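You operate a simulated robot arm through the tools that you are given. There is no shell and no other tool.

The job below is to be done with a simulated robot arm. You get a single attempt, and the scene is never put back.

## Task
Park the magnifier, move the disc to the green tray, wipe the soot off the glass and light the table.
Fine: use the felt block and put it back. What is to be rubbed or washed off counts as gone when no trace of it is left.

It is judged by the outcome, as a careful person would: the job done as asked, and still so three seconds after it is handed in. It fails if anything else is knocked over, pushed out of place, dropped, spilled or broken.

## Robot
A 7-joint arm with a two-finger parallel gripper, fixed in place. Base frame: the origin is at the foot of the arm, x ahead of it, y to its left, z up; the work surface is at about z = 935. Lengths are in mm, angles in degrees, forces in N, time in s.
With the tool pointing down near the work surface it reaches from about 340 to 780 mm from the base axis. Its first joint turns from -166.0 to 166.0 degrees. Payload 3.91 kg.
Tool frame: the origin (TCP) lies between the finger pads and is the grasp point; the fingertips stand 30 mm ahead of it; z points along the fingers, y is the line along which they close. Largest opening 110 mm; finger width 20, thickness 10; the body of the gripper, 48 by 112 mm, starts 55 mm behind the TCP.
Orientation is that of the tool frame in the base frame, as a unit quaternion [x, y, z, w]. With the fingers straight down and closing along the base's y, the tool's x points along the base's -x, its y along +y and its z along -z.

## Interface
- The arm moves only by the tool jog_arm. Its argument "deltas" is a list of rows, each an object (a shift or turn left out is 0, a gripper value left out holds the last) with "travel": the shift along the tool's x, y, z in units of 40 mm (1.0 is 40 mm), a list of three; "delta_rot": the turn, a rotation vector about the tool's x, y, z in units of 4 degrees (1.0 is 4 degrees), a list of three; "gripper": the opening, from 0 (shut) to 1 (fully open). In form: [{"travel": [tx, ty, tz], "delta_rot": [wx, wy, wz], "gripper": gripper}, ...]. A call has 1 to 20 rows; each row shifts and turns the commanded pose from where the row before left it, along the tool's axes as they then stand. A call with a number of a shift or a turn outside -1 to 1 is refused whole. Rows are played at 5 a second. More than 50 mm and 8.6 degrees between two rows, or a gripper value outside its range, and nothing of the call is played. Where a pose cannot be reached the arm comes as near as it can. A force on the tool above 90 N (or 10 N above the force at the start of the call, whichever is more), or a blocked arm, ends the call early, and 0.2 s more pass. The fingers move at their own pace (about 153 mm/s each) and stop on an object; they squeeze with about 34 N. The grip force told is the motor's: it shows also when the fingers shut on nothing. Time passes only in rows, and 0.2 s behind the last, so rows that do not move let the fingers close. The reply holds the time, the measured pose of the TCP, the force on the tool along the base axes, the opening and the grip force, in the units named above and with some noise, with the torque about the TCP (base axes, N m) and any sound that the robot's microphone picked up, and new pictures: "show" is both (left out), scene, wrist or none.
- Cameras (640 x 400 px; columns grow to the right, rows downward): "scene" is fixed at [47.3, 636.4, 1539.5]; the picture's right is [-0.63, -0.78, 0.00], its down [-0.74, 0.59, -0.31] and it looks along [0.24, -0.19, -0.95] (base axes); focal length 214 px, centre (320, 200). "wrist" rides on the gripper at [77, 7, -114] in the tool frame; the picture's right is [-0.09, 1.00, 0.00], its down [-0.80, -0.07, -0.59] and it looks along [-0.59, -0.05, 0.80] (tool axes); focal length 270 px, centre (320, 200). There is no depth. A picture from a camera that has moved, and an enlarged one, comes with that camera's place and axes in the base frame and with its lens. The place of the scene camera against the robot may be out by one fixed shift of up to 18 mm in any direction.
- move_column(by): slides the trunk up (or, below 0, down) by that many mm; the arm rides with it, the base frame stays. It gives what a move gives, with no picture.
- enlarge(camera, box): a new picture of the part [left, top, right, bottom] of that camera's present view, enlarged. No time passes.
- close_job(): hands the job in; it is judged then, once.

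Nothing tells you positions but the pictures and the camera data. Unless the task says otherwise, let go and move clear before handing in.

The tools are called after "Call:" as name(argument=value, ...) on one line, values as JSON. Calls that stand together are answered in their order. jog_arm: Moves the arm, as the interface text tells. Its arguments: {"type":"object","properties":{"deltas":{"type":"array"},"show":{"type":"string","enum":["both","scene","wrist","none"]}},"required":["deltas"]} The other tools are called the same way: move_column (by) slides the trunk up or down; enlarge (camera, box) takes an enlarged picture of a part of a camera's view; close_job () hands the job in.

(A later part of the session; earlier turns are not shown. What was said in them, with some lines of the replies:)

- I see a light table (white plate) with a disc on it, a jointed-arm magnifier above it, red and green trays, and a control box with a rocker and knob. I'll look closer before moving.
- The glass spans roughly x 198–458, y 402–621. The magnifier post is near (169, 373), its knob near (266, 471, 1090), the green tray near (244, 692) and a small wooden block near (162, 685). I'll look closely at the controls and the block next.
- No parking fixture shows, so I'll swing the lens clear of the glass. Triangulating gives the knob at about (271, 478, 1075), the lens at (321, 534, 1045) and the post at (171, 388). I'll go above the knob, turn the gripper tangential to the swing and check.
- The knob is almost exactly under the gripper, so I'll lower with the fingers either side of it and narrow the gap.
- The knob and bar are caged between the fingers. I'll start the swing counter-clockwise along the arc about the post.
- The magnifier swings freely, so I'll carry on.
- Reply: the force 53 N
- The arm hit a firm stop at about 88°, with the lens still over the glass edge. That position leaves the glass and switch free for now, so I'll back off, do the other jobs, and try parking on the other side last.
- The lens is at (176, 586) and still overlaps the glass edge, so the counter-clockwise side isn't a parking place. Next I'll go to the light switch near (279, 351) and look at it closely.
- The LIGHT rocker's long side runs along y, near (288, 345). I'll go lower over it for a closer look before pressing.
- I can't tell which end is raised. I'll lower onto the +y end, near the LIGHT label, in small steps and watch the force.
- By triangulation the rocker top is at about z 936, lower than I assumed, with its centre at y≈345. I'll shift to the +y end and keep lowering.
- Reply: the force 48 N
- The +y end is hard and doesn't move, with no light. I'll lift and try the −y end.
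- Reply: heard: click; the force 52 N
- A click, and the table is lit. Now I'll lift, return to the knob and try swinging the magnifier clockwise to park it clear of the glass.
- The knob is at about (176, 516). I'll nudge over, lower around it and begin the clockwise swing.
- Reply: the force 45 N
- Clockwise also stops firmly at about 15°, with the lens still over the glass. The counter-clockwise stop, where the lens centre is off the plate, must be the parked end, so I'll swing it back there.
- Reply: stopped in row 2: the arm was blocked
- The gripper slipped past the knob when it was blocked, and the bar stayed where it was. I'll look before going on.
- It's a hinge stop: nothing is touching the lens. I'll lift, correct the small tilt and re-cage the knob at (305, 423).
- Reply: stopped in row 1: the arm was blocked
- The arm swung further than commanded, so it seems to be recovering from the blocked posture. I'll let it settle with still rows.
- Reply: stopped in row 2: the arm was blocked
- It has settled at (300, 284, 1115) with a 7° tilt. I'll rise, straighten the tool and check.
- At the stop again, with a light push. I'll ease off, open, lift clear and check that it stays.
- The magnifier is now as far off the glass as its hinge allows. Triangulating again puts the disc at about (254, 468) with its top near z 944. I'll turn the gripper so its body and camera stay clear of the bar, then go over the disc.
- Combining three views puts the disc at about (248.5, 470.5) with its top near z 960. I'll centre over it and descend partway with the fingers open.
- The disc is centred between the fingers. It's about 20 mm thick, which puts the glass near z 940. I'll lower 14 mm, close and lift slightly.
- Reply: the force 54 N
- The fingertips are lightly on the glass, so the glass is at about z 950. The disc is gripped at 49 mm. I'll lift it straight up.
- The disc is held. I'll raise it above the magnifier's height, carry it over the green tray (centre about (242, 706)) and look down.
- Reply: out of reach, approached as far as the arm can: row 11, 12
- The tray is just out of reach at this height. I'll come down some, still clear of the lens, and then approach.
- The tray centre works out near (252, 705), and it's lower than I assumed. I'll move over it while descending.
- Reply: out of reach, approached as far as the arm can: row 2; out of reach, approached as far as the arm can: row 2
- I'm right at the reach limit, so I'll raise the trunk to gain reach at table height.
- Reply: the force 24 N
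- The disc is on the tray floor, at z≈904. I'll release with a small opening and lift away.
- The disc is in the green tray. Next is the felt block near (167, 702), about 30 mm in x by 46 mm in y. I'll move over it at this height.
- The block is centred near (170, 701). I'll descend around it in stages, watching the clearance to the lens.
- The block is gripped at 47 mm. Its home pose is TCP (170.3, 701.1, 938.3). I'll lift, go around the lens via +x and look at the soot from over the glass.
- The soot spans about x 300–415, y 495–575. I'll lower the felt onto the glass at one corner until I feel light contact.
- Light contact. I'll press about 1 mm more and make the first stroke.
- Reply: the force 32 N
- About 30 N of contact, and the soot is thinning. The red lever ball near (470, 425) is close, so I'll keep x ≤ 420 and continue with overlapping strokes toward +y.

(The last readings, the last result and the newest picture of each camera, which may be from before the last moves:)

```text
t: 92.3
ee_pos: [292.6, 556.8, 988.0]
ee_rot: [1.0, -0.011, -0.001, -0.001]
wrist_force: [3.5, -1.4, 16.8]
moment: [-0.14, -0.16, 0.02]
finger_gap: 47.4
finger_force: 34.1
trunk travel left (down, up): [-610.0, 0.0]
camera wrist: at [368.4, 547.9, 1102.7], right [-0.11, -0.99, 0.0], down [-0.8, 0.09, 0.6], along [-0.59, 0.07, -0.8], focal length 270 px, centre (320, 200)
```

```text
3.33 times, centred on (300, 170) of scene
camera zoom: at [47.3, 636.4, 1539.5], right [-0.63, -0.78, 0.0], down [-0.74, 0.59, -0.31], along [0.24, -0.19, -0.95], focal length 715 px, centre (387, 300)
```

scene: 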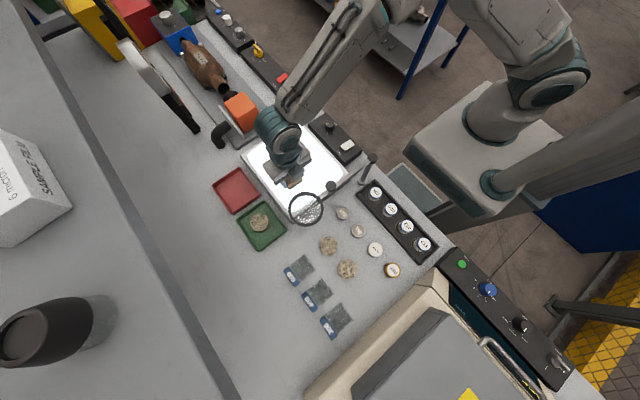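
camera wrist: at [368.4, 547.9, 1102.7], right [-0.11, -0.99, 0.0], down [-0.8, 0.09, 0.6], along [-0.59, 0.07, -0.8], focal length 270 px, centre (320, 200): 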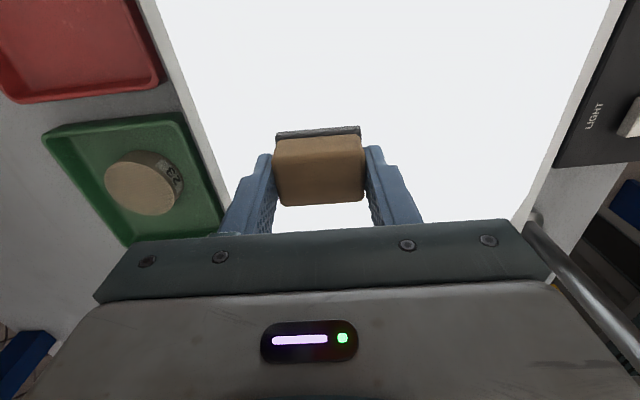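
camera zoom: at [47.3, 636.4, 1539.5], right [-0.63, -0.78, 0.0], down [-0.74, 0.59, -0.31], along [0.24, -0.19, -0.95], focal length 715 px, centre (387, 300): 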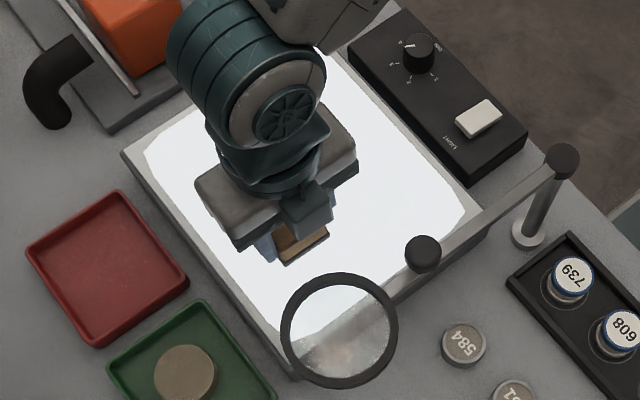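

The visible soot is gone. I'll make a second overlapping pass, slightly wider on the +y side, so no faint trace remains.

Call:
jog_arm(deltas=[{"travel": [0, -0.5, 0.005]}, {"travel": [0.64, -0.015, 0]}, {"travel": [0.64, -0.015, 0]}, {"travel": [0.64, -0.015, 0]}, {"travel": [0.64, -0.015, 0]}, {"travel": [0.64, -0.015, 0]}, {"travel": [0, 0.45, 0]}, {"travel": [-0.64, 0.015, 0]}, {"travel": [-0.64, 0.015, 0]}, {"travel": [-0.64, 0.015, 0]}, {"travel": [-0.64, 0.015, 0]}, {"travel": [-0.64, 0.015, 0]}, {"travel": [0, 0.45, 0]}, {"travel": [0.64, -0.015, 0]}, {"travel": [0.64, -0.015, 0]}, {"travel": [0.64, -0.015, 0]}, {"travel": [0.64, -0.015, 0]}, {"travel": [0.64, -0.015, 0]}], show="none")

Call:
jog_arm(deltas=[{"travel": [0, 0.45, 0]}, {"travel": [-0.64, 0.015, 0]}, {"travel": [-0.64, 0.015, 0]}, {"travel": [-0.64, 0.015, 0]}, {"travel": [-0.64, 0.015, 0]}, {"travel": [-0.64, 0.015, 0]}, {"travel": [0, 0.45, 0]}, {"travel": [0.64, -0.015, 0]}, {"travel": [0.64, -0.015, 0]}, {"travel": [0.64, -0.015, 0]}, {"travel": [0.64, -0.015, 0]}, {"travel": [0.5, -0.015, 0]}, {"travel": [-0.64, 0.015, 0]}, {"travel": [-0.64, 0.015, 0]}, {"travel": [-0.64, 0.015, 0]}, {"travel": [-0.64, 0.015, 0]}])

```text
t: 96.1
ee_pos: [421.4, 540.7, 989.0]
ee_rot: [1.0, -0.013, -0.001, -0.001]
wrist_force: [-2.7, 0.4, 13.0]
moment: [-0.07, 0.12, -0.04]
finger_gap: 47.1
finger_force: 33.6
trunk travel left (down, up): [-610.0, 0.0]
```

```text
t: 99.5
ee_pos: [309.5, 507.7, 987.3]
ee_rot: [1.0, -0.011, 0.0, -0.002]
wrist_force: [1.9, 0.2, 16.6]
moment: [-0.18, -0.11, 0.04]
finger_gap: 47.1
finger_force: 34.4
trunk travel left (down, up): [-610.0, 0.0]
camera wrist: at [386.5, 498.7, 1102.6], right [-0.11, -0.99, 0.0], down [-0.8, 0.09, 0.6], along [-0.59, 0.07, -0.8], focal length 270 px, centre (320, 200)
```

scene: 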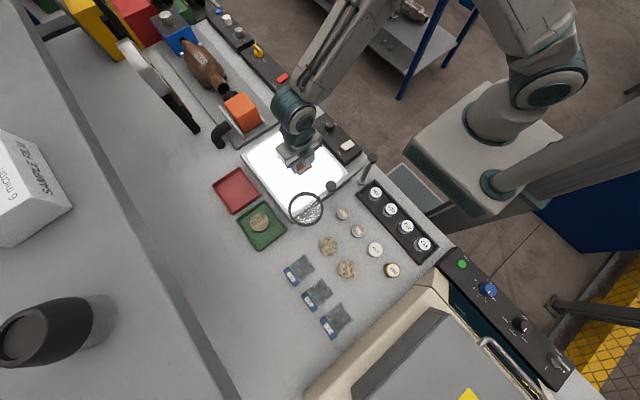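
wrist: 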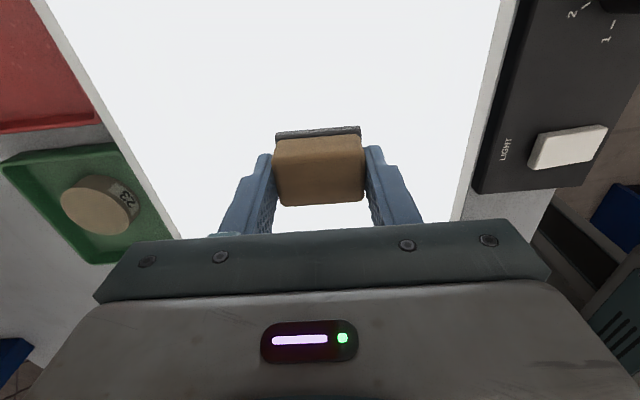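

Call:
jog_arm(deltas=[{"travel": [0, 0, -0.6]}, {"travel": [-0.3, 0, -0.2]}, {"travel": [0, -0.9, 0]}, {"travel": [0, -0.9, 0]}, {"travel": [0, -0.9, 0]}, {}])

Call:
enlarge(camera="scene", box=[230, 110, 370, 230])

Call:
enlarge(camera="wrist", box=[200, 0, 640, 200])

```text
t: 100.9
ee_pos: [302.4, 614.4, 1020.4]
ee_rot: [1.0, -0.012, -0.003, -0.001]
wrist_force: [-0.8, -0.2, 0.2]
moment: [0.0, 0.03, 0.01]
finger_gap: 46.8
finger_force: 34.1
trunk travel left (down, up): [-610.0, 0.0]
camera wrist: at [379.3, 605.7, 1134.9], right [-0.11, -0.99, 0.0], down [-0.8, 0.09, 0.6], along [-0.59, 0.07, -0.8], focal length 270 px, centre (320, 200)
```

scene: 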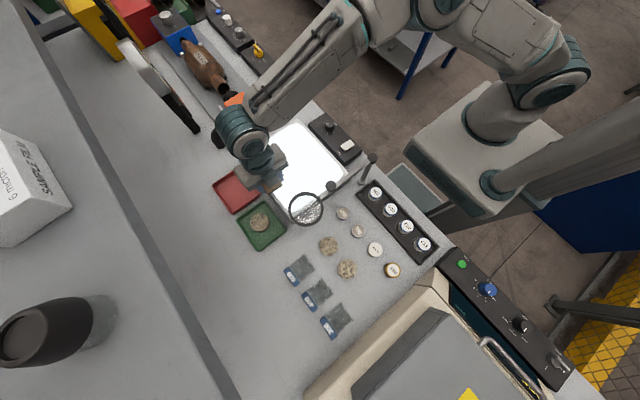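
wrist: 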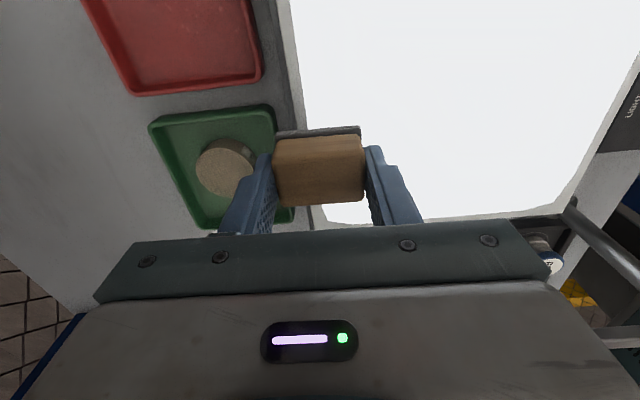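

```text
3.33 times, centred on (300, 170) of scene
camera zoom: at [47.3, 636.4, 1539.5], right [-0.63, -0.78, 0.0], down [-0.74, 0.59, -0.31], along [0.24, -0.19, -0.95], focal length 715 px, centre (387, 300)
```

zoom: 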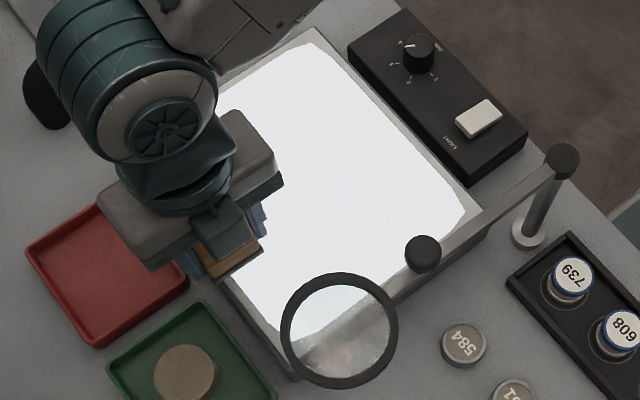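

```text
1.45 times, centred on (420, 100) of wrist
camera zoom: at [379.3, 605.7, 1134.9], right [-0.11, -0.99, 0.0], down [-0.8, 0.09, 0.6], along [-0.59, 0.07, -0.8], focal length 393 px, centre (174, 346)
```

zoom: 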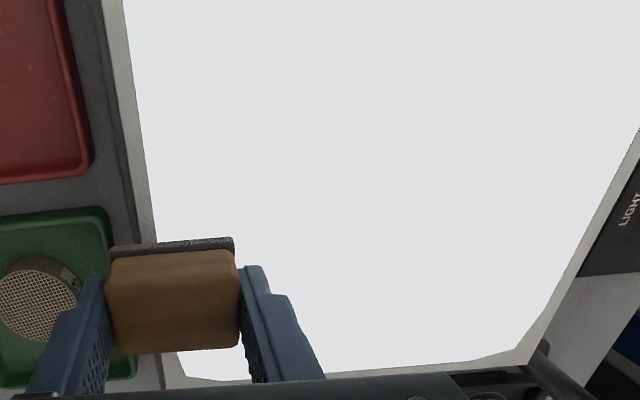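

The glass looks clean. To be safe about faint fringes, I'll make one loop around the outer edge of the soot area at the same light pressure.

Call:
jog_arm(deltas=[{"travel": [0.82, 0.245, 0]}, {"travel": [0.82, 0.245, 0]}, {"travel": [0.82, 0.245, 0]}, {"travel": [0.82, 0.245, 0]}, {"travel": [0, 0, 0.4]}, {"travel": [0, 0, 0.3]}, {"travel": [0, 0, 0.1]}, {"travel": [0, 0.5, 0]}, {"travel": [0, 0.5, 0]}, {"travel": [0, 0.5, 0]}, {"travel": [-0.79, 0.57, 0]}, {"travel": [-0.62, 0.015, 0]}, {"travel": [-0.62, 0.015, 0]}, {"travel": [-0.62, 0.015, 0]}, {"travel": [-0.62, 0.015, 0]}, {"travel": [-0.62, 0.015, 0]}], show="wrist")

Call:
jog_arm(deltas=[{"travel": [0, -0.56, 0]}, {"travel": [0, -0.56, 0]}, {"travel": [0, -0.56, 0]}, {"travel": [0, -0.5, 0]}, {"travel": [0.62, -0.015, 0]}, {"travel": [0.62, -0.015, 0]}, {"travel": [0.62, -0.015, 0]}, {"travel": [0.62, -0.015, 0]}, {"travel": [0.62, -0.015, 0]}, {"travel": [0, 0, -0.6]}, {"travel": [0, 0, -0.6]}])

Call:
enlarge(camera="scene", box=[230, 110, 370, 230])

```text
t: 104.3
ee_pos: [275.6, 490.4, 987.5]
ee_rot: [1.0, -0.012, -0.001, -0.002]
wrist_force: [0.7, 0.3, 8.0]
moment: [-0.18, -0.04, 0.0]
finger_gap: 47.1
finger_force: 33.7
trunk travel left (down, up): [-610.0, 0.0]
camera wrist: at [350.9, 482.7, 1102.8], right [-0.11, -0.99, 0.0], down [-0.8, 0.09, 0.6], along [-0.59, 0.07, -0.8], focal length 270 px, centre (320, 200)
```

wrist: 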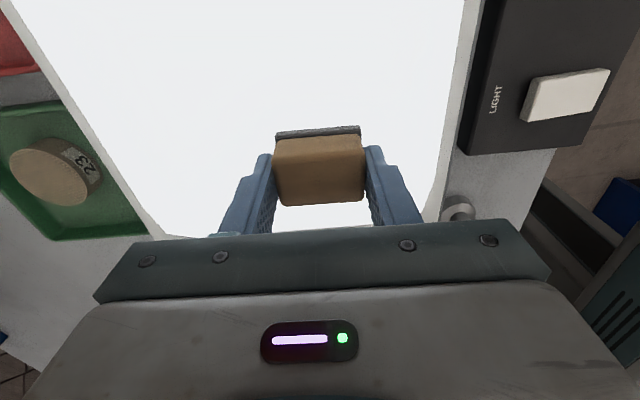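

```text
t: 106.7
ee_pos: [399.5, 579.7, 1035.0]
ee_rot: [1.0, -0.012, -0.001, 0.0]
wrist_force: [0.5, -0.4, 0.0]
moment: [0.02, -0.01, -0.06]
finger_gap: 47.2
finger_force: 34.1
trunk travel left (down, up): [-610.0, 0.0]
camera wrist: at [476.5, 571.1, 1149.9], right [-0.11, -0.99, 0.0], down [-0.8, 0.09, 0.6], along [-0.59, 0.07, -0.8], focal length 270 px, centre (320, 200)
```

scene: 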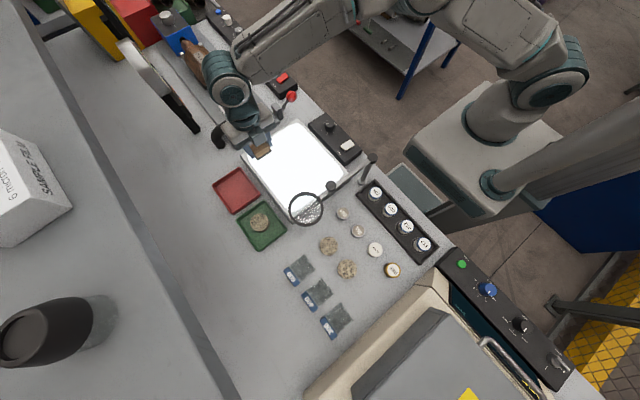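
wrist: 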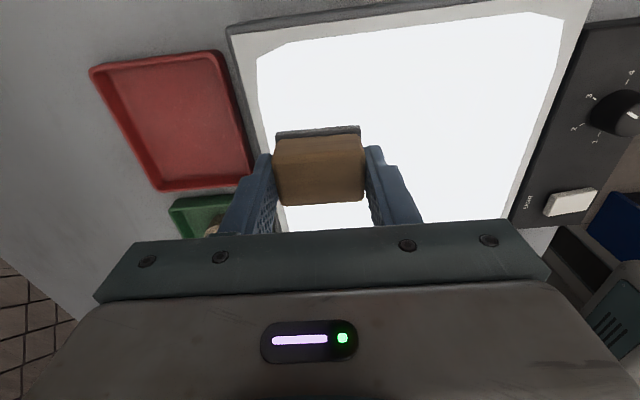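

```text
3.33 times, centred on (300, 170) of scene
camera zoom: at [47.3, 636.4, 1539.5], right [-0.63, -0.78, 0.0], down [-0.74, 0.59, -0.31], along [0.24, -0.19, -0.95], focal length 715 px, centre (387, 300)
```

zoom: 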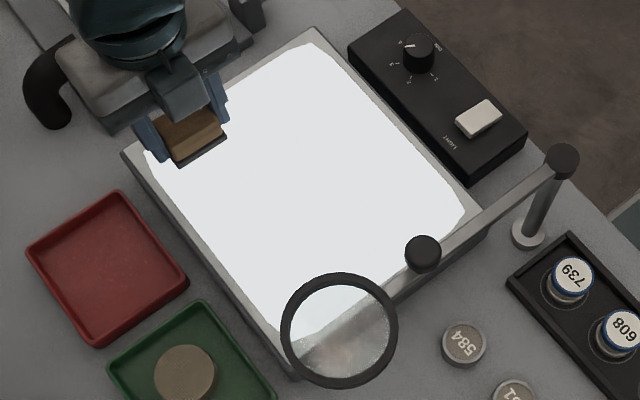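

The glass is clean. Now I'll return the felt block by the reverse path, stopping above its home position.

Call:
jog_arm(deltas=[{"travel": [-0.84, -0.48, 0.17]}, {"travel": [-0.84, -0.48, 0.17]}, {"travel": [-0.84, -0.48, 0.17]}, {"travel": [-0.512, -0.497, 0]}, {"travel": [-0.512, -0.497, 0]}, {"travel": [-0.512, -0.497, 0]}, {"travel": [-0.58, 0.013, 0]}, {"travel": [-0.58, 0.013, 0]}, {"travel": [-0.58, 0.013, 0]}, {}])

Call:
enlarge(camera="wrist", box=[180, 40, 460, 240])

```text
t: 108.9
ee_pos: [170.8, 697.4, 1015.3]
ee_rot: [1.0, -0.011, -0.001, -0.001]
wrist_force: [-0.1, -0.3, -0.6]
moment: [-0.01, -0.03, 0.05]
finger_gap: 47.1
finger_force: 34.0
trunk travel left (down, up): [-610.0, 0.0]
camera wrist: at [248.4, 690.2, 1130.8], right [-0.11, -0.99, 0.0], down [-0.8, 0.09, 0.6], along [-0.59, 0.07, -0.8], focal length 270 px, centre (320, 200)
```

scene: 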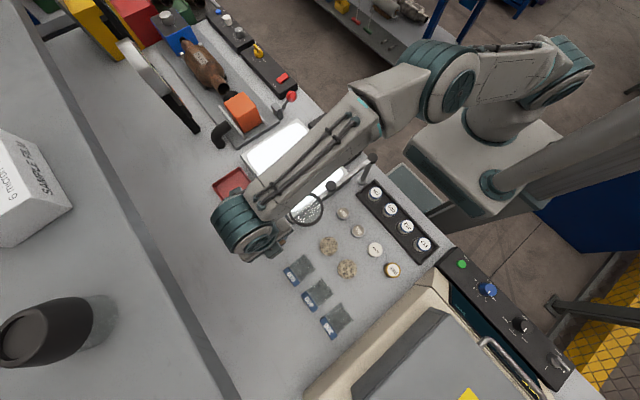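
wrist: 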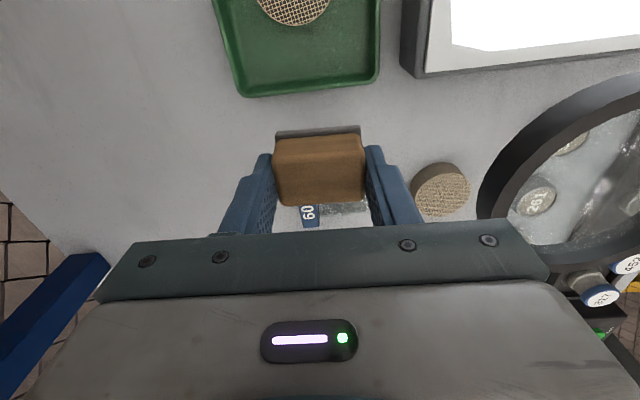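

```text
2.00 times, centred on (320, 140) of wrist
camera zoom: at [248.4, 690.2, 1130.8], right [-0.11, -0.99, 0.0], down [-0.8, 0.09, 0.6], along [-0.59, 0.07, -0.8], focal length 541 px, centre (320, 320)
```

zoom: 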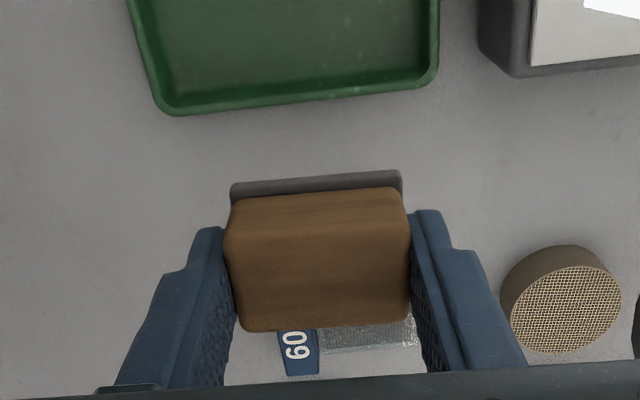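

Call:
jog_arm(deltas=[{"travel": [0, -0.09, 0]}, {"travel": [0, 0, 0.6]}, {"travel": [0, 0, 0.6]}, {"travel": [0, 0, 0.5]}, {}], show="none")

Call:
jog_arm(deltas=[{"travel": [0, 0, 0.1]}, {}], show="none")

```text
t: 110.1
ee_pos: [171.7, 703.1, 946.2]
ee_rot: [1.0, -0.012, 0.0, 0.0]
wrist_force: [0.0, 0.9, -0.9]
moment: [0.03, 0.0, -0.01]
finger_gap: 47.1
finger_force: 33.4
trunk travel left (down, up): [-610.0, 0.0]
```

```text
t: 110.7
ee_pos: [171.5, 702.7, 942.4]
ee_rot: [1.0, -0.013, 0.0, -0.001]
wrist_force: [-0.3, -0.5, -1.0]
moment: [0.02, 0.02, 0.02]
finger_gap: 46.9
finger_force: 33.9
trunk travel left (down, up): [-610.0, 0.0]
```

Call:
jog_arm(deltas=[{"travel": [-0.02, 0.03, 0.05]}, {}], show="none")

Call:
jog_arm(deltas=[{"travel": [0, 0, 0.05]}, {}], show="none")

Call:
enlarge(camera="wrist", box=[180, 40, 460, 240])

```text
t: 111.3
ee_pos: [172.0, 702.3, 939.8]
ee_rot: [1.0, -0.012, 0.0, -0.001]
wrist_force: [0.4, -0.2, 0.1]
moment: [-0.03, 0.0, 0.02]
finger_gap: 47.1
finger_force: 34.3
trunk travel left (down, up): [-610.0, 0.0]
```

```text
t: 111.9
ee_pos: [170.6, 700.6, 939.9]
ee_rot: [1.0, -0.011, -0.001, -0.001]
wrist_force: [0.9, -0.3, -0.5]
moment: [0.0, -0.02, -0.03]
finger_gap: 47.2
finger_force: 34.0
trunk travel left (down, up): [-610.0, 0.0]
```

```text
2.00 times, centred on (320, 140) of wrist
camera zoom: at [247.2, 693.8, 1053.7], right [-0.11, -0.99, 0.0], down [-0.8, 0.09, 0.6], along [-0.59, 0.07, -0.8], focal length 541 px, centre (320, 320)
```

zoom: 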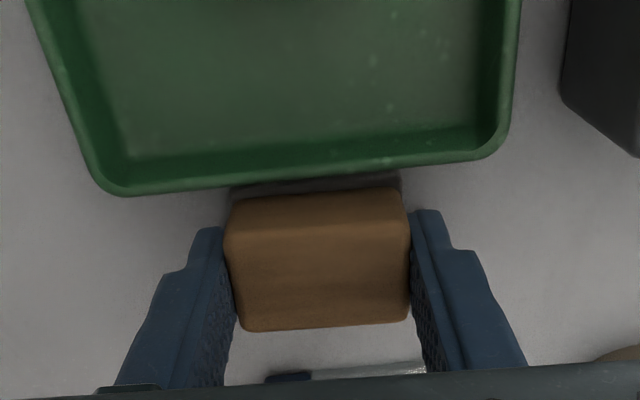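

Call:
jog_arm(deltas=[{"travel": [-0.01, 0.045, 0.03]}, {}], show="none")

Call:
jog_arm(deltas=[{"travel": [0, 0, 0.03]}, {}], show="none")

Call:
enlarge(camera="wrist", box=[180, 40, 460, 240])

```text
t: 112.5
ee_pos: [171.0, 700.3, 937.7]
ee_rot: [1.0, -0.012, -0.001, 0.0]
wrist_force: [0.0, 0.6, 0.2]
moment: [0.02, -0.02, -0.03]
finger_gap: 47.2
finger_force: 34.3
trunk travel left (down, up): [-610.0, 0.0]
```

```text
t: 113.1
ee_pos: [170.3, 699.7, 937.8]
ee_rot: [1.0, -0.012, -0.001, -0.002]
wrist_force: [-0.3, 1.7, 6.6]
moment: [-0.13, -0.03, 0.0]
finger_gap: 47.0
finger_force: 33.7
trunk travel left (down, up): [-610.0, 0.0]
```

```text
2.00 times, centred on (320, 140) of wrist
camera zoom: at [246.5, 691.9, 1053.0], right [-0.11, -0.99, 0.0], down [-0.8, 0.09, 0.6], along [-0.59, 0.07, -0.8], focal length 541 px, centre (320, 320)
```

zoom: 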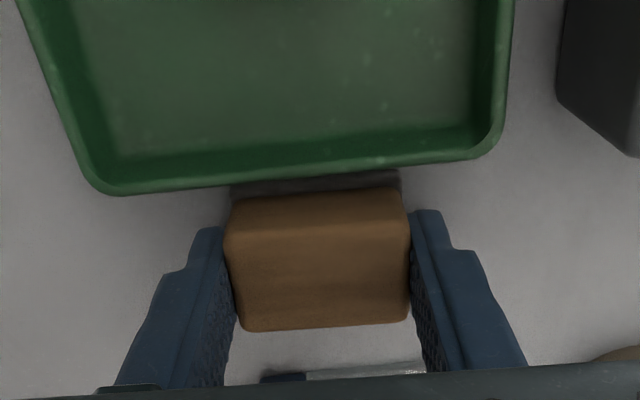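

The block is down, and the view matches the one from before I picked it up. I'll open, lift away and then check everything.

Call:
jog_arm(deltas=[{"travel": [0, 0, -0.02]}, {"gripper": 0.7}, {}, {"travel": [0, 0, -0.4]}, {"travel": [0, 0, -0.8]}, {"travel": [0, 0, -0.8]}, {"travel": [0.875, 0, 0]}, {"travel": [0.875, 0, 0]}, {"travel": [0.52, 0.82, -0.3]}, {"travel": [0.52, 0.82, -0.5]}, {"travel": [0.3, 0.82, -0.6]}, {"travel": [0, 0.9, -0.6]}, {"travel": [0, 0.9, -0.6]}, {"travel": [0, 0.9, -0.6]}, {"travel": [0, 0.9, -0.3]}, {}])

Call:
enlarge(camera="scene", box=[200, 110, 400, 270])

Call:
enlarge(camera="scene", box=[230, 195, 310, 265])

```text
t: 116.5
ee_pos: [287.4, 454.3, 1155.8]
ee_rot: [1.0, -0.011, -0.002, -0.001]
wrist_force: [-0.1, 0.4, -0.8]
moment: [0.01, 0.01, 0.0]
finger_gap: 76.9
finger_force: 0.1
trunk travel left (down, up): [-610.0, 0.0]
camera wrist: at [363.7, 446.1, 1272.1], right [-0.11, -0.99, 0.0], down [-0.8, 0.09, 0.6], along [-0.59, 0.07, -0.8], focal length 270 px, centre (320, 200)
```

scene: 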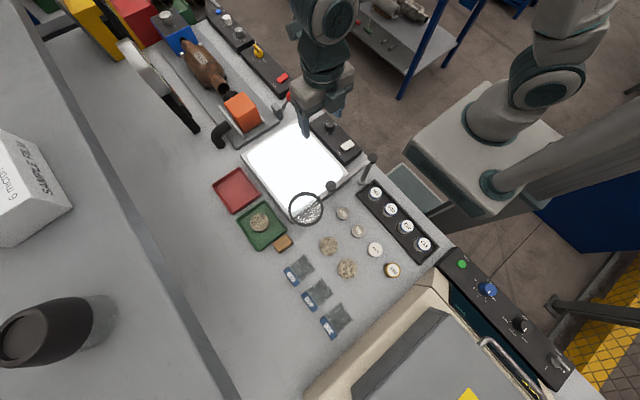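
wrist: 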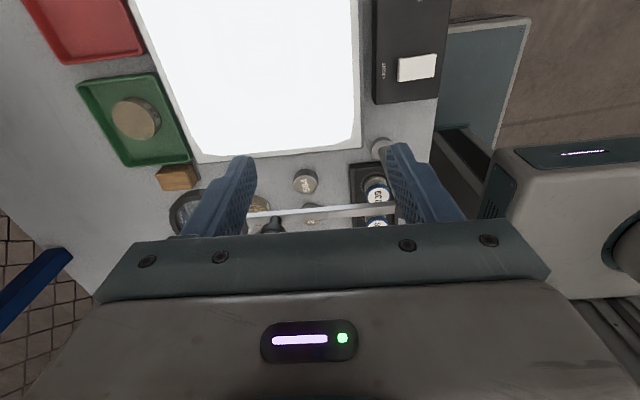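

```text
2.50 times, centred on (300, 190) of scene
camera zoom: at [47.3, 636.4, 1539.5], right [-0.63, -0.78, 0.0], down [-0.74, 0.59, -0.31], along [0.24, -0.19, -0.95], focal length 536 px, centre (370, 225)
```

zoom: 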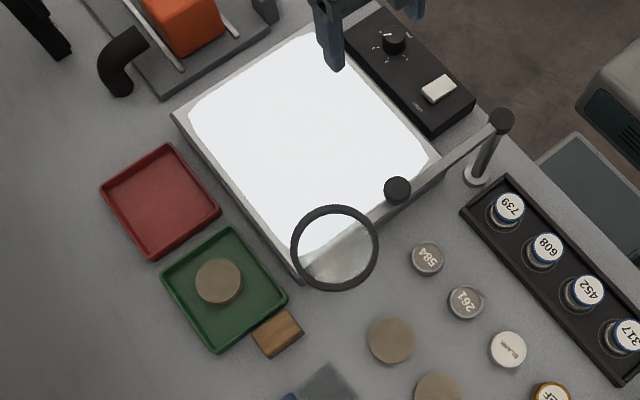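

```text
5.71 times, centred on (270, 230) of scene
camera zoom: at [47.3, 636.4, 1539.5], right [-0.63, -0.78, 0.0], down [-0.74, 0.59, -0.31], along [0.24, -0.19, -0.95], focal length 1226 px, centre (606, 29)
```

zoom: 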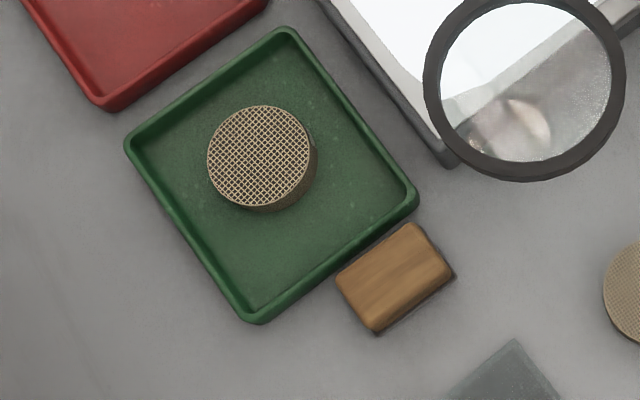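

The disc is in the tray, the light is on and the glass is clean. The felt block looks about 13 mm off its original spot toward −y, so I'll check that more closely.

Call:
enlarge(camera="wrist", box=[60, 60, 260, 240])

Call:
enlarge(camera="scene", box=[255, 225, 305, 255])

```text
2.22 times, centred on (160, 150) of wrist
camera zoom: at [363.7, 446.1, 1272.1], right [-0.11, -0.99, 0.0], down [-0.8, 0.09, 0.6], along [-0.59, 0.07, -0.8], focal length 601 px, centre (676, 311)
```

zoom: 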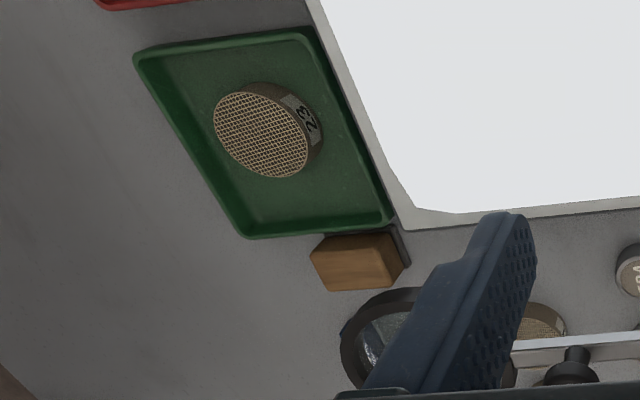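

```text
12.80 times, centred on (280, 240) of scene
camera zoom: at [47.3, 636.4, 1539.5], right [-0.63, -0.78, 0.0], down [-0.74, 0.59, -0.31], along [0.24, -0.19, -0.95], focal length 2745 px, centre (832, -312)
```

zoom: 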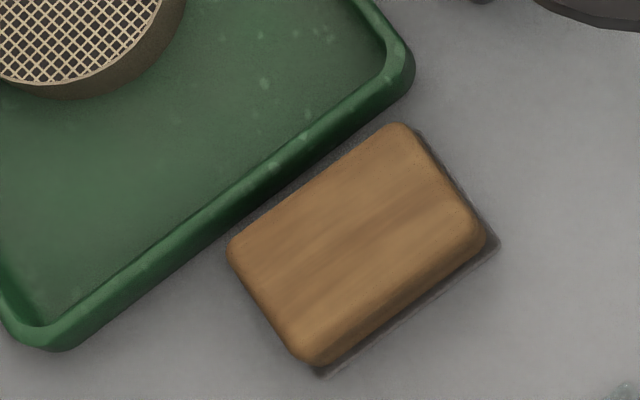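

The block shifted when I opened the gripper; it stuck to one finger. I'll go back over it, close around its correct centre (y≈702) so the fingers push it back, then release slowly while pressing it down.

Call:
jog_arm(deltas=[{"travel": [0, -0.9, 0.3]}, {"travel": [0, -0.9, 0.6]}, {"travel": [0, -0.9, 0.6]}, {"travel": [0, -0.9, 0.6]}, {"travel": [-0.3, -0.82, 0.6]}, {"travel": [-0.52, -0.82, 0.5]}, {"travel": [-0.52, -0.82, 0.3], "gripper": 0.85}, {"travel": [-0.875, 0, 0]}, {"travel": [-0.875, -0.05, 0]}, {}], show="wrist")

Call:
enlarge(camera="wrist", box=[160, 40, 480, 240])

```text
t: 118.7
ee_pos: [170.8, 702.2, 1018.5]
ee_rot: [1.0, -0.012, -0.001, -0.001]
wrist_force: [0.0, 0.5, -0.2]
moment: [-0.02, 0.04, 0.01]
finger_gap: 93.5
finger_force: 0.1
trunk travel left (down, up): [-610.0, 0.0]
camera wrist: at [247.1, 693.1, 1133.9], right [-0.11, -0.99, 0.0], down [-0.8, 0.09, 0.6], along [-0.59, 0.07, -0.8], focal length 270 px, centre (320, 200)
```

wrist: 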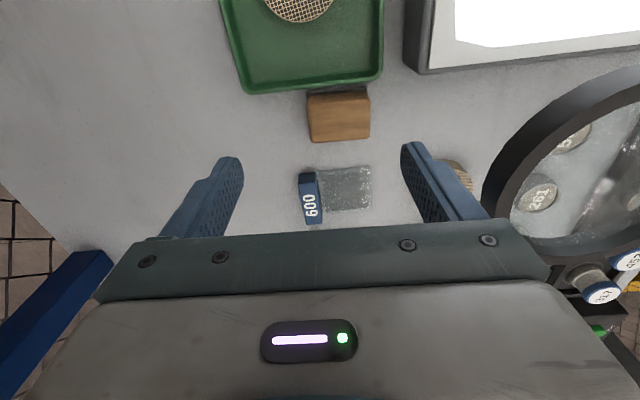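

```text
2.00 times, centred on (320, 140) of wrist
camera zoom: at [247.1, 693.1, 1133.9], right [-0.11, -0.99, 0.0], down [-0.8, 0.09, 0.6], along [-0.59, 0.07, -0.8], focal length 541 px, centre (320, 320)
```

zoom: 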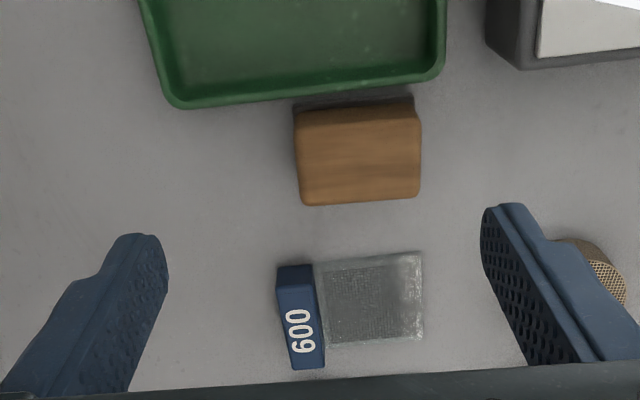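

Call:
jog_arm(deltas=[{"travel": [0, 0.025, 0.6]}, {"travel": [0, 0, 0.6]}, {"travel": [0, 0, 0.6]}, {"travel": [0, 0, 0.17]}, {}], show="none")

Call:
enlarge(camera="wrist", box=[160, 40, 480, 240])

```text
t: 119.9
ee_pos: [171.4, 701.4, 937.7]
ee_rot: [1.0, -0.013, -0.001, -0.001]
wrist_force: [0.0, -0.3, -0.4]
moment: [-0.02, -0.05, 0.02]
finger_gap: 93.6
finger_force: 0.1
trunk travel left (down, up): [-610.0, 0.0]
```

```text
2.00 times, centred on (320, 140) of wrist
camera zoom: at [246.4, 693.6, 1052.5], right [-0.11, -0.99, 0.0], down [-0.8, 0.09, 0.6], along [-0.59, 0.07, -0.8], focal length 541 px, centre (320, 320)
```

zoom: 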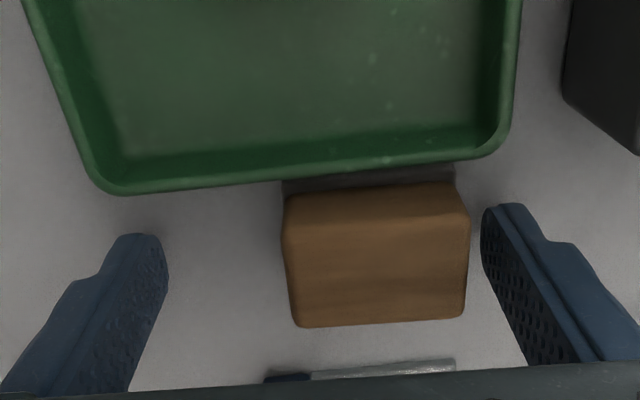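

Call:
jog_arm(deltas=[{"travel": [0, 0.04, 0], "gripper": 0.75}, {"gripper": 0.68}, {"gripper": 0.62}, {"gripper": 0.56}, {"gripper": 0.5}, {"gripper": 0.46}, {"gripper": 0.42}, {"gripper": 0.38}, {}], show="none")

Call:
enlarge(camera="wrist", box=[180, 40, 460, 240])

```text
t: 121.9
ee_pos: [169.9, 701.3, 937.9]
ee_rot: [1.0, -0.013, -0.001, -0.001]
wrist_force: [0.5, 1.0, 0.4]
moment: [0.02, 0.0, 0.02]
finger_gap: 47.0
finger_force: 34.7
trunk travel left (down, up): [-610.0, 0.0]
```

```text
2.00 times, centred on (320, 140) of wrist
camera zoom: at [246.2, 691.7, 1053.6], right [-0.11, -0.99, 0.0], down [-0.8, 0.09, 0.6], along [-0.59, 0.07, -0.8], focal length 541 px, centre (320, 320)
```

zoom: 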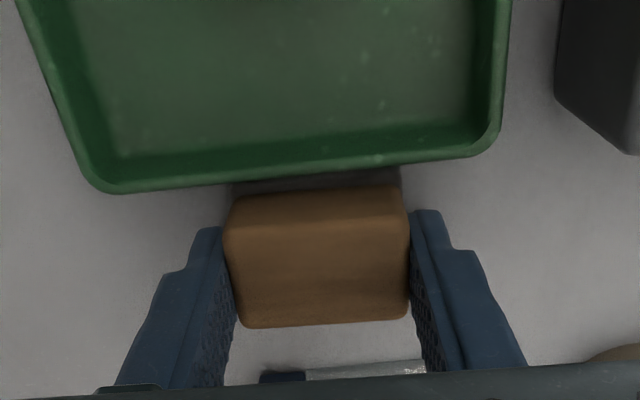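

It's centred again. Now I'll release gradually and watch that the block stays.

Call:
jog_arm(deltas=[{"gripper": 0.432}, {"gripper": 0.436}, {"gripper": 0.44}, {"gripper": 0.445}, {"gripper": 0.45}, {"gripper": 0.46}, {"gripper": 0.47}, {}], show="none")

Call:
enlarge(camera="wrist", box=[180, 40, 460, 240])

```text
t: 123.7
ee_pos: [169.8, 699.4, 939.1]
ee_rot: [1.0, -0.012, -0.001, -0.001]
wrist_force: [-0.5, 0.3, -0.1]
moment: [0.02, -0.01, 0.02]
finger_gap: 51.7
finger_force: 0.1
trunk travel left (down, up): [-610.0, 0.0]
```

```text
2.00 times, centred on (320, 140) of wrist
camera zoom: at [246.2, 691.7, 1053.5], right [-0.11, -0.99, 0.0], down [-0.8, 0.09, 0.6], along [-0.59, 0.07, -0.8], focal length 541 px, centre (320, 320)
```

zoom: 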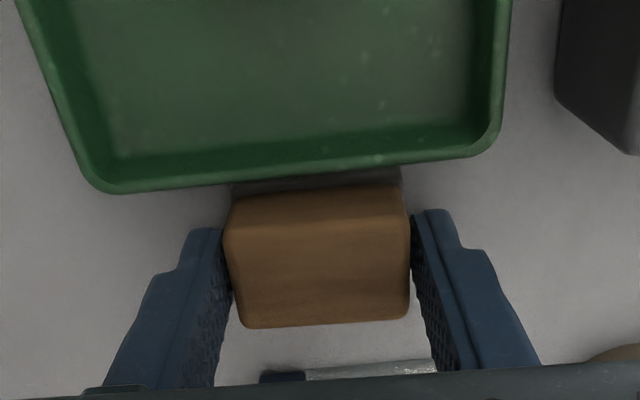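

Call:
jog_arm(deltas=[{"gripper": 0.49}, {"gripper": 0.52}, {"gripper": 0.56}, {"gripper": 0.6}, {"gripper": 0.65}, {"gripper": 0.7}, {}], show="none")

Call:
enlarge(camera="wrist", box=[180, 40, 460, 240])

```text
t: 125.3
ee_pos: [170.0, 700.2, 938.6]
ee_rot: [1.0, -0.013, -0.001, -0.001]
wrist_force: [0.0, -0.2, -0.2]
moment: [-0.01, 0.01, 0.01]
finger_gap: 77.1
finger_force: 0.0
trunk travel left (down, up): [-610.0, 0.0]
```

```text
2.00 times, centred on (320, 140) of wrist
camera zoom: at [246.2, 691.7, 1053.5], right [-0.11, -0.99, 0.0], down [-0.8, 0.09, 0.6], along [-0.59, 0.07, -0.8], focal length 541 px, centre (320, 320)
```

zoom: 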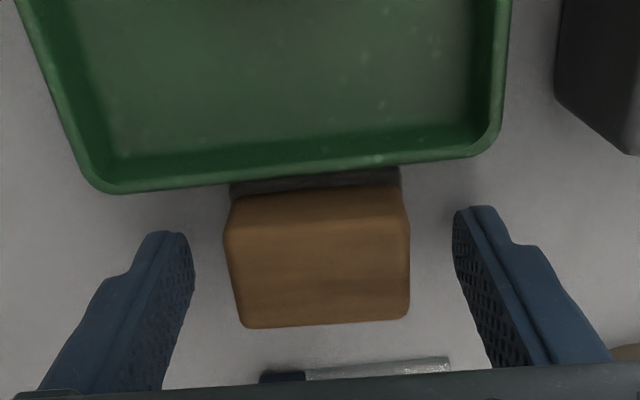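

The block stayed put. I'll lift straight up and leave by the same clear path, then verify.

Call:
jog_arm(deltas=[{"travel": [0, 0, -0.4]}, {"travel": [0, 0, -0.8]}, {"travel": [0, 0, -0.8]}, {"travel": [0.875, 0, 0]}, {"travel": [0.875, 0, 0]}, {"travel": [0.52, 0.82, -0.3]}, {"travel": [0.52, 0.82, -0.5]}, {"travel": [0.3, 0.82, -0.6]}, {"travel": [0, 0.9, -0.6]}, {"travel": [0, 0.9, -0.6]}, {"travel": [0, 0.9, -0.6]}, {"travel": [0, 0.9, -0.3]}, {}])

Call:
enlarge(camera="scene", box=[230, 195, 310, 265])

Call:
enlarge(camera="scene", box=[200, 160, 440, 310])

Call:
enlarge(camera="wrist", box=[0, 0, 460, 240])

```text
t: 128.1
ee_pos: [287.0, 453.7, 1157.8]
ee_rot: [1.0, -0.011, -0.002, -0.002]
wrist_force: [0.4, -0.1, 0.1]
moment: [0.01, -0.02, -0.03]
finger_gap: 77.3
finger_force: 0.0
trunk travel left (down, up): [-610.0, 0.0]
camera wrist: at [363.6, 445.8, 1272.0], right [-0.11, -0.99, 0.0], down [-0.8, 0.09, 0.6], along [-0.59, 0.07, -0.8], focal length 270 px, centre (320, 200)
```

scene: 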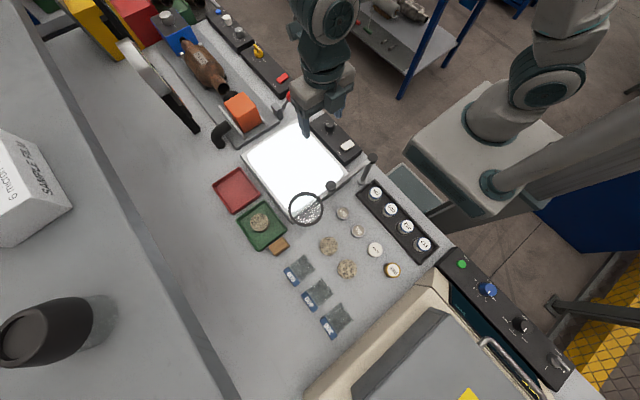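
wrist: 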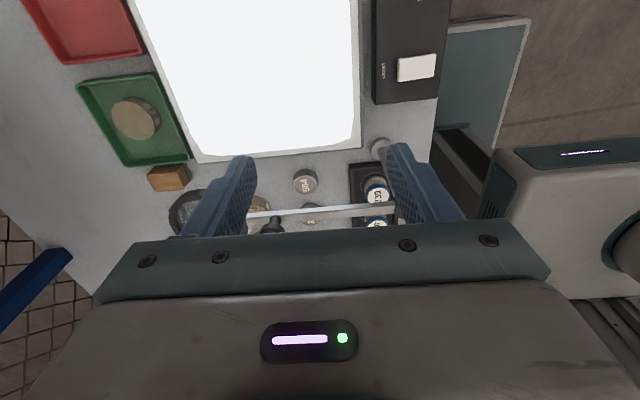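

```text
5.71 times, centred on (270, 230) of scene
camera zoom: at [47.3, 636.4, 1539.5], right [-0.63, -0.78, 0.0], down [-0.74, 0.59, -0.31], along [0.24, -0.19, -0.95], focal length 1226 px, centre (606, 29)
```

zoom: 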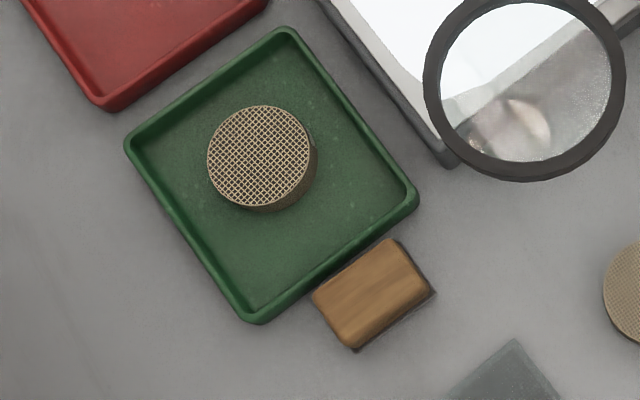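

```text
2.67 times, centred on (320, 235) of scene
camera zoom: at [47.3, 636.4, 1539.5], right [-0.63, -0.78, 0.0], down [-0.74, 0.59, -0.31], along [0.24, -0.19, -0.95], focal length 572 px, centre (320, 107)
```

zoom: 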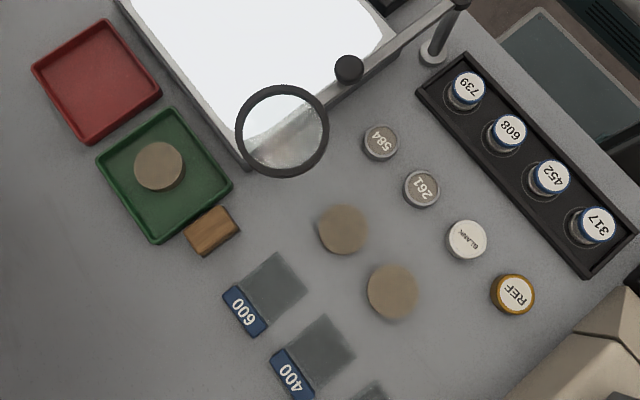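

```text
1.39 times, centred on (230, 120) of wrist
camera zoom: at [363.6, 445.8, 1272.0], right [-0.11, -0.99, 0.0], down [-0.8, 0.09, 0.6], along [-0.59, 0.07, -0.8], focal length 376 px, centre (445, 311)
```

zoom: 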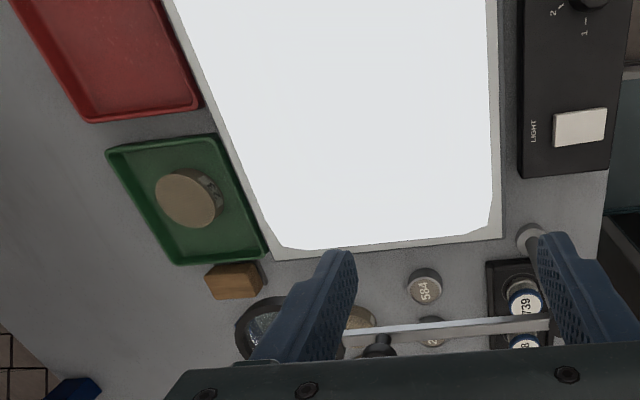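

The felt block is back exactly on its original outline, the disc is in the green tray and the glass is clean and lit. The magnifier is swung fully aside and everything else is undisturbed. The gripper is empty and clear, so I'm handing in.

Call:
close_job()

```text
The job is handed in.
```

The job is handed in. The one thing I'm unsure of is the magnifier: at the end of its swing its rim still overhangs the edge of the glass.

- **Magnifier:** I swung it as far as its hinge allows, on the side away from the light switch. The centre of the lens is off the glass, but the rim overhangs the edge by about 17 mm. The opposite swing stops with the lens still over the glass, so this was the clearest position. While I tried that side, the arm was blocked and the gripper slipped off the knob; the pictures showed nothing displaced.
- **Disc:** the one labelled 23 is lying flat in the green tray.
- **Soot:** I went over the area twice with the felt block, plus a loop around its edge. No trace showed in the last pictures, though the bright light could hide a very faint one.
- **Light:** it is on. I left the dimmer where it was, at 4.
- **Felt block:** it is back in its original spot. It stuck to a finger on the first release and shifted about 12 mm, so I moved it back; it now lines up with the first picture.

I also raised the robot's trunk 60 mm to reach the tray, and left it there.
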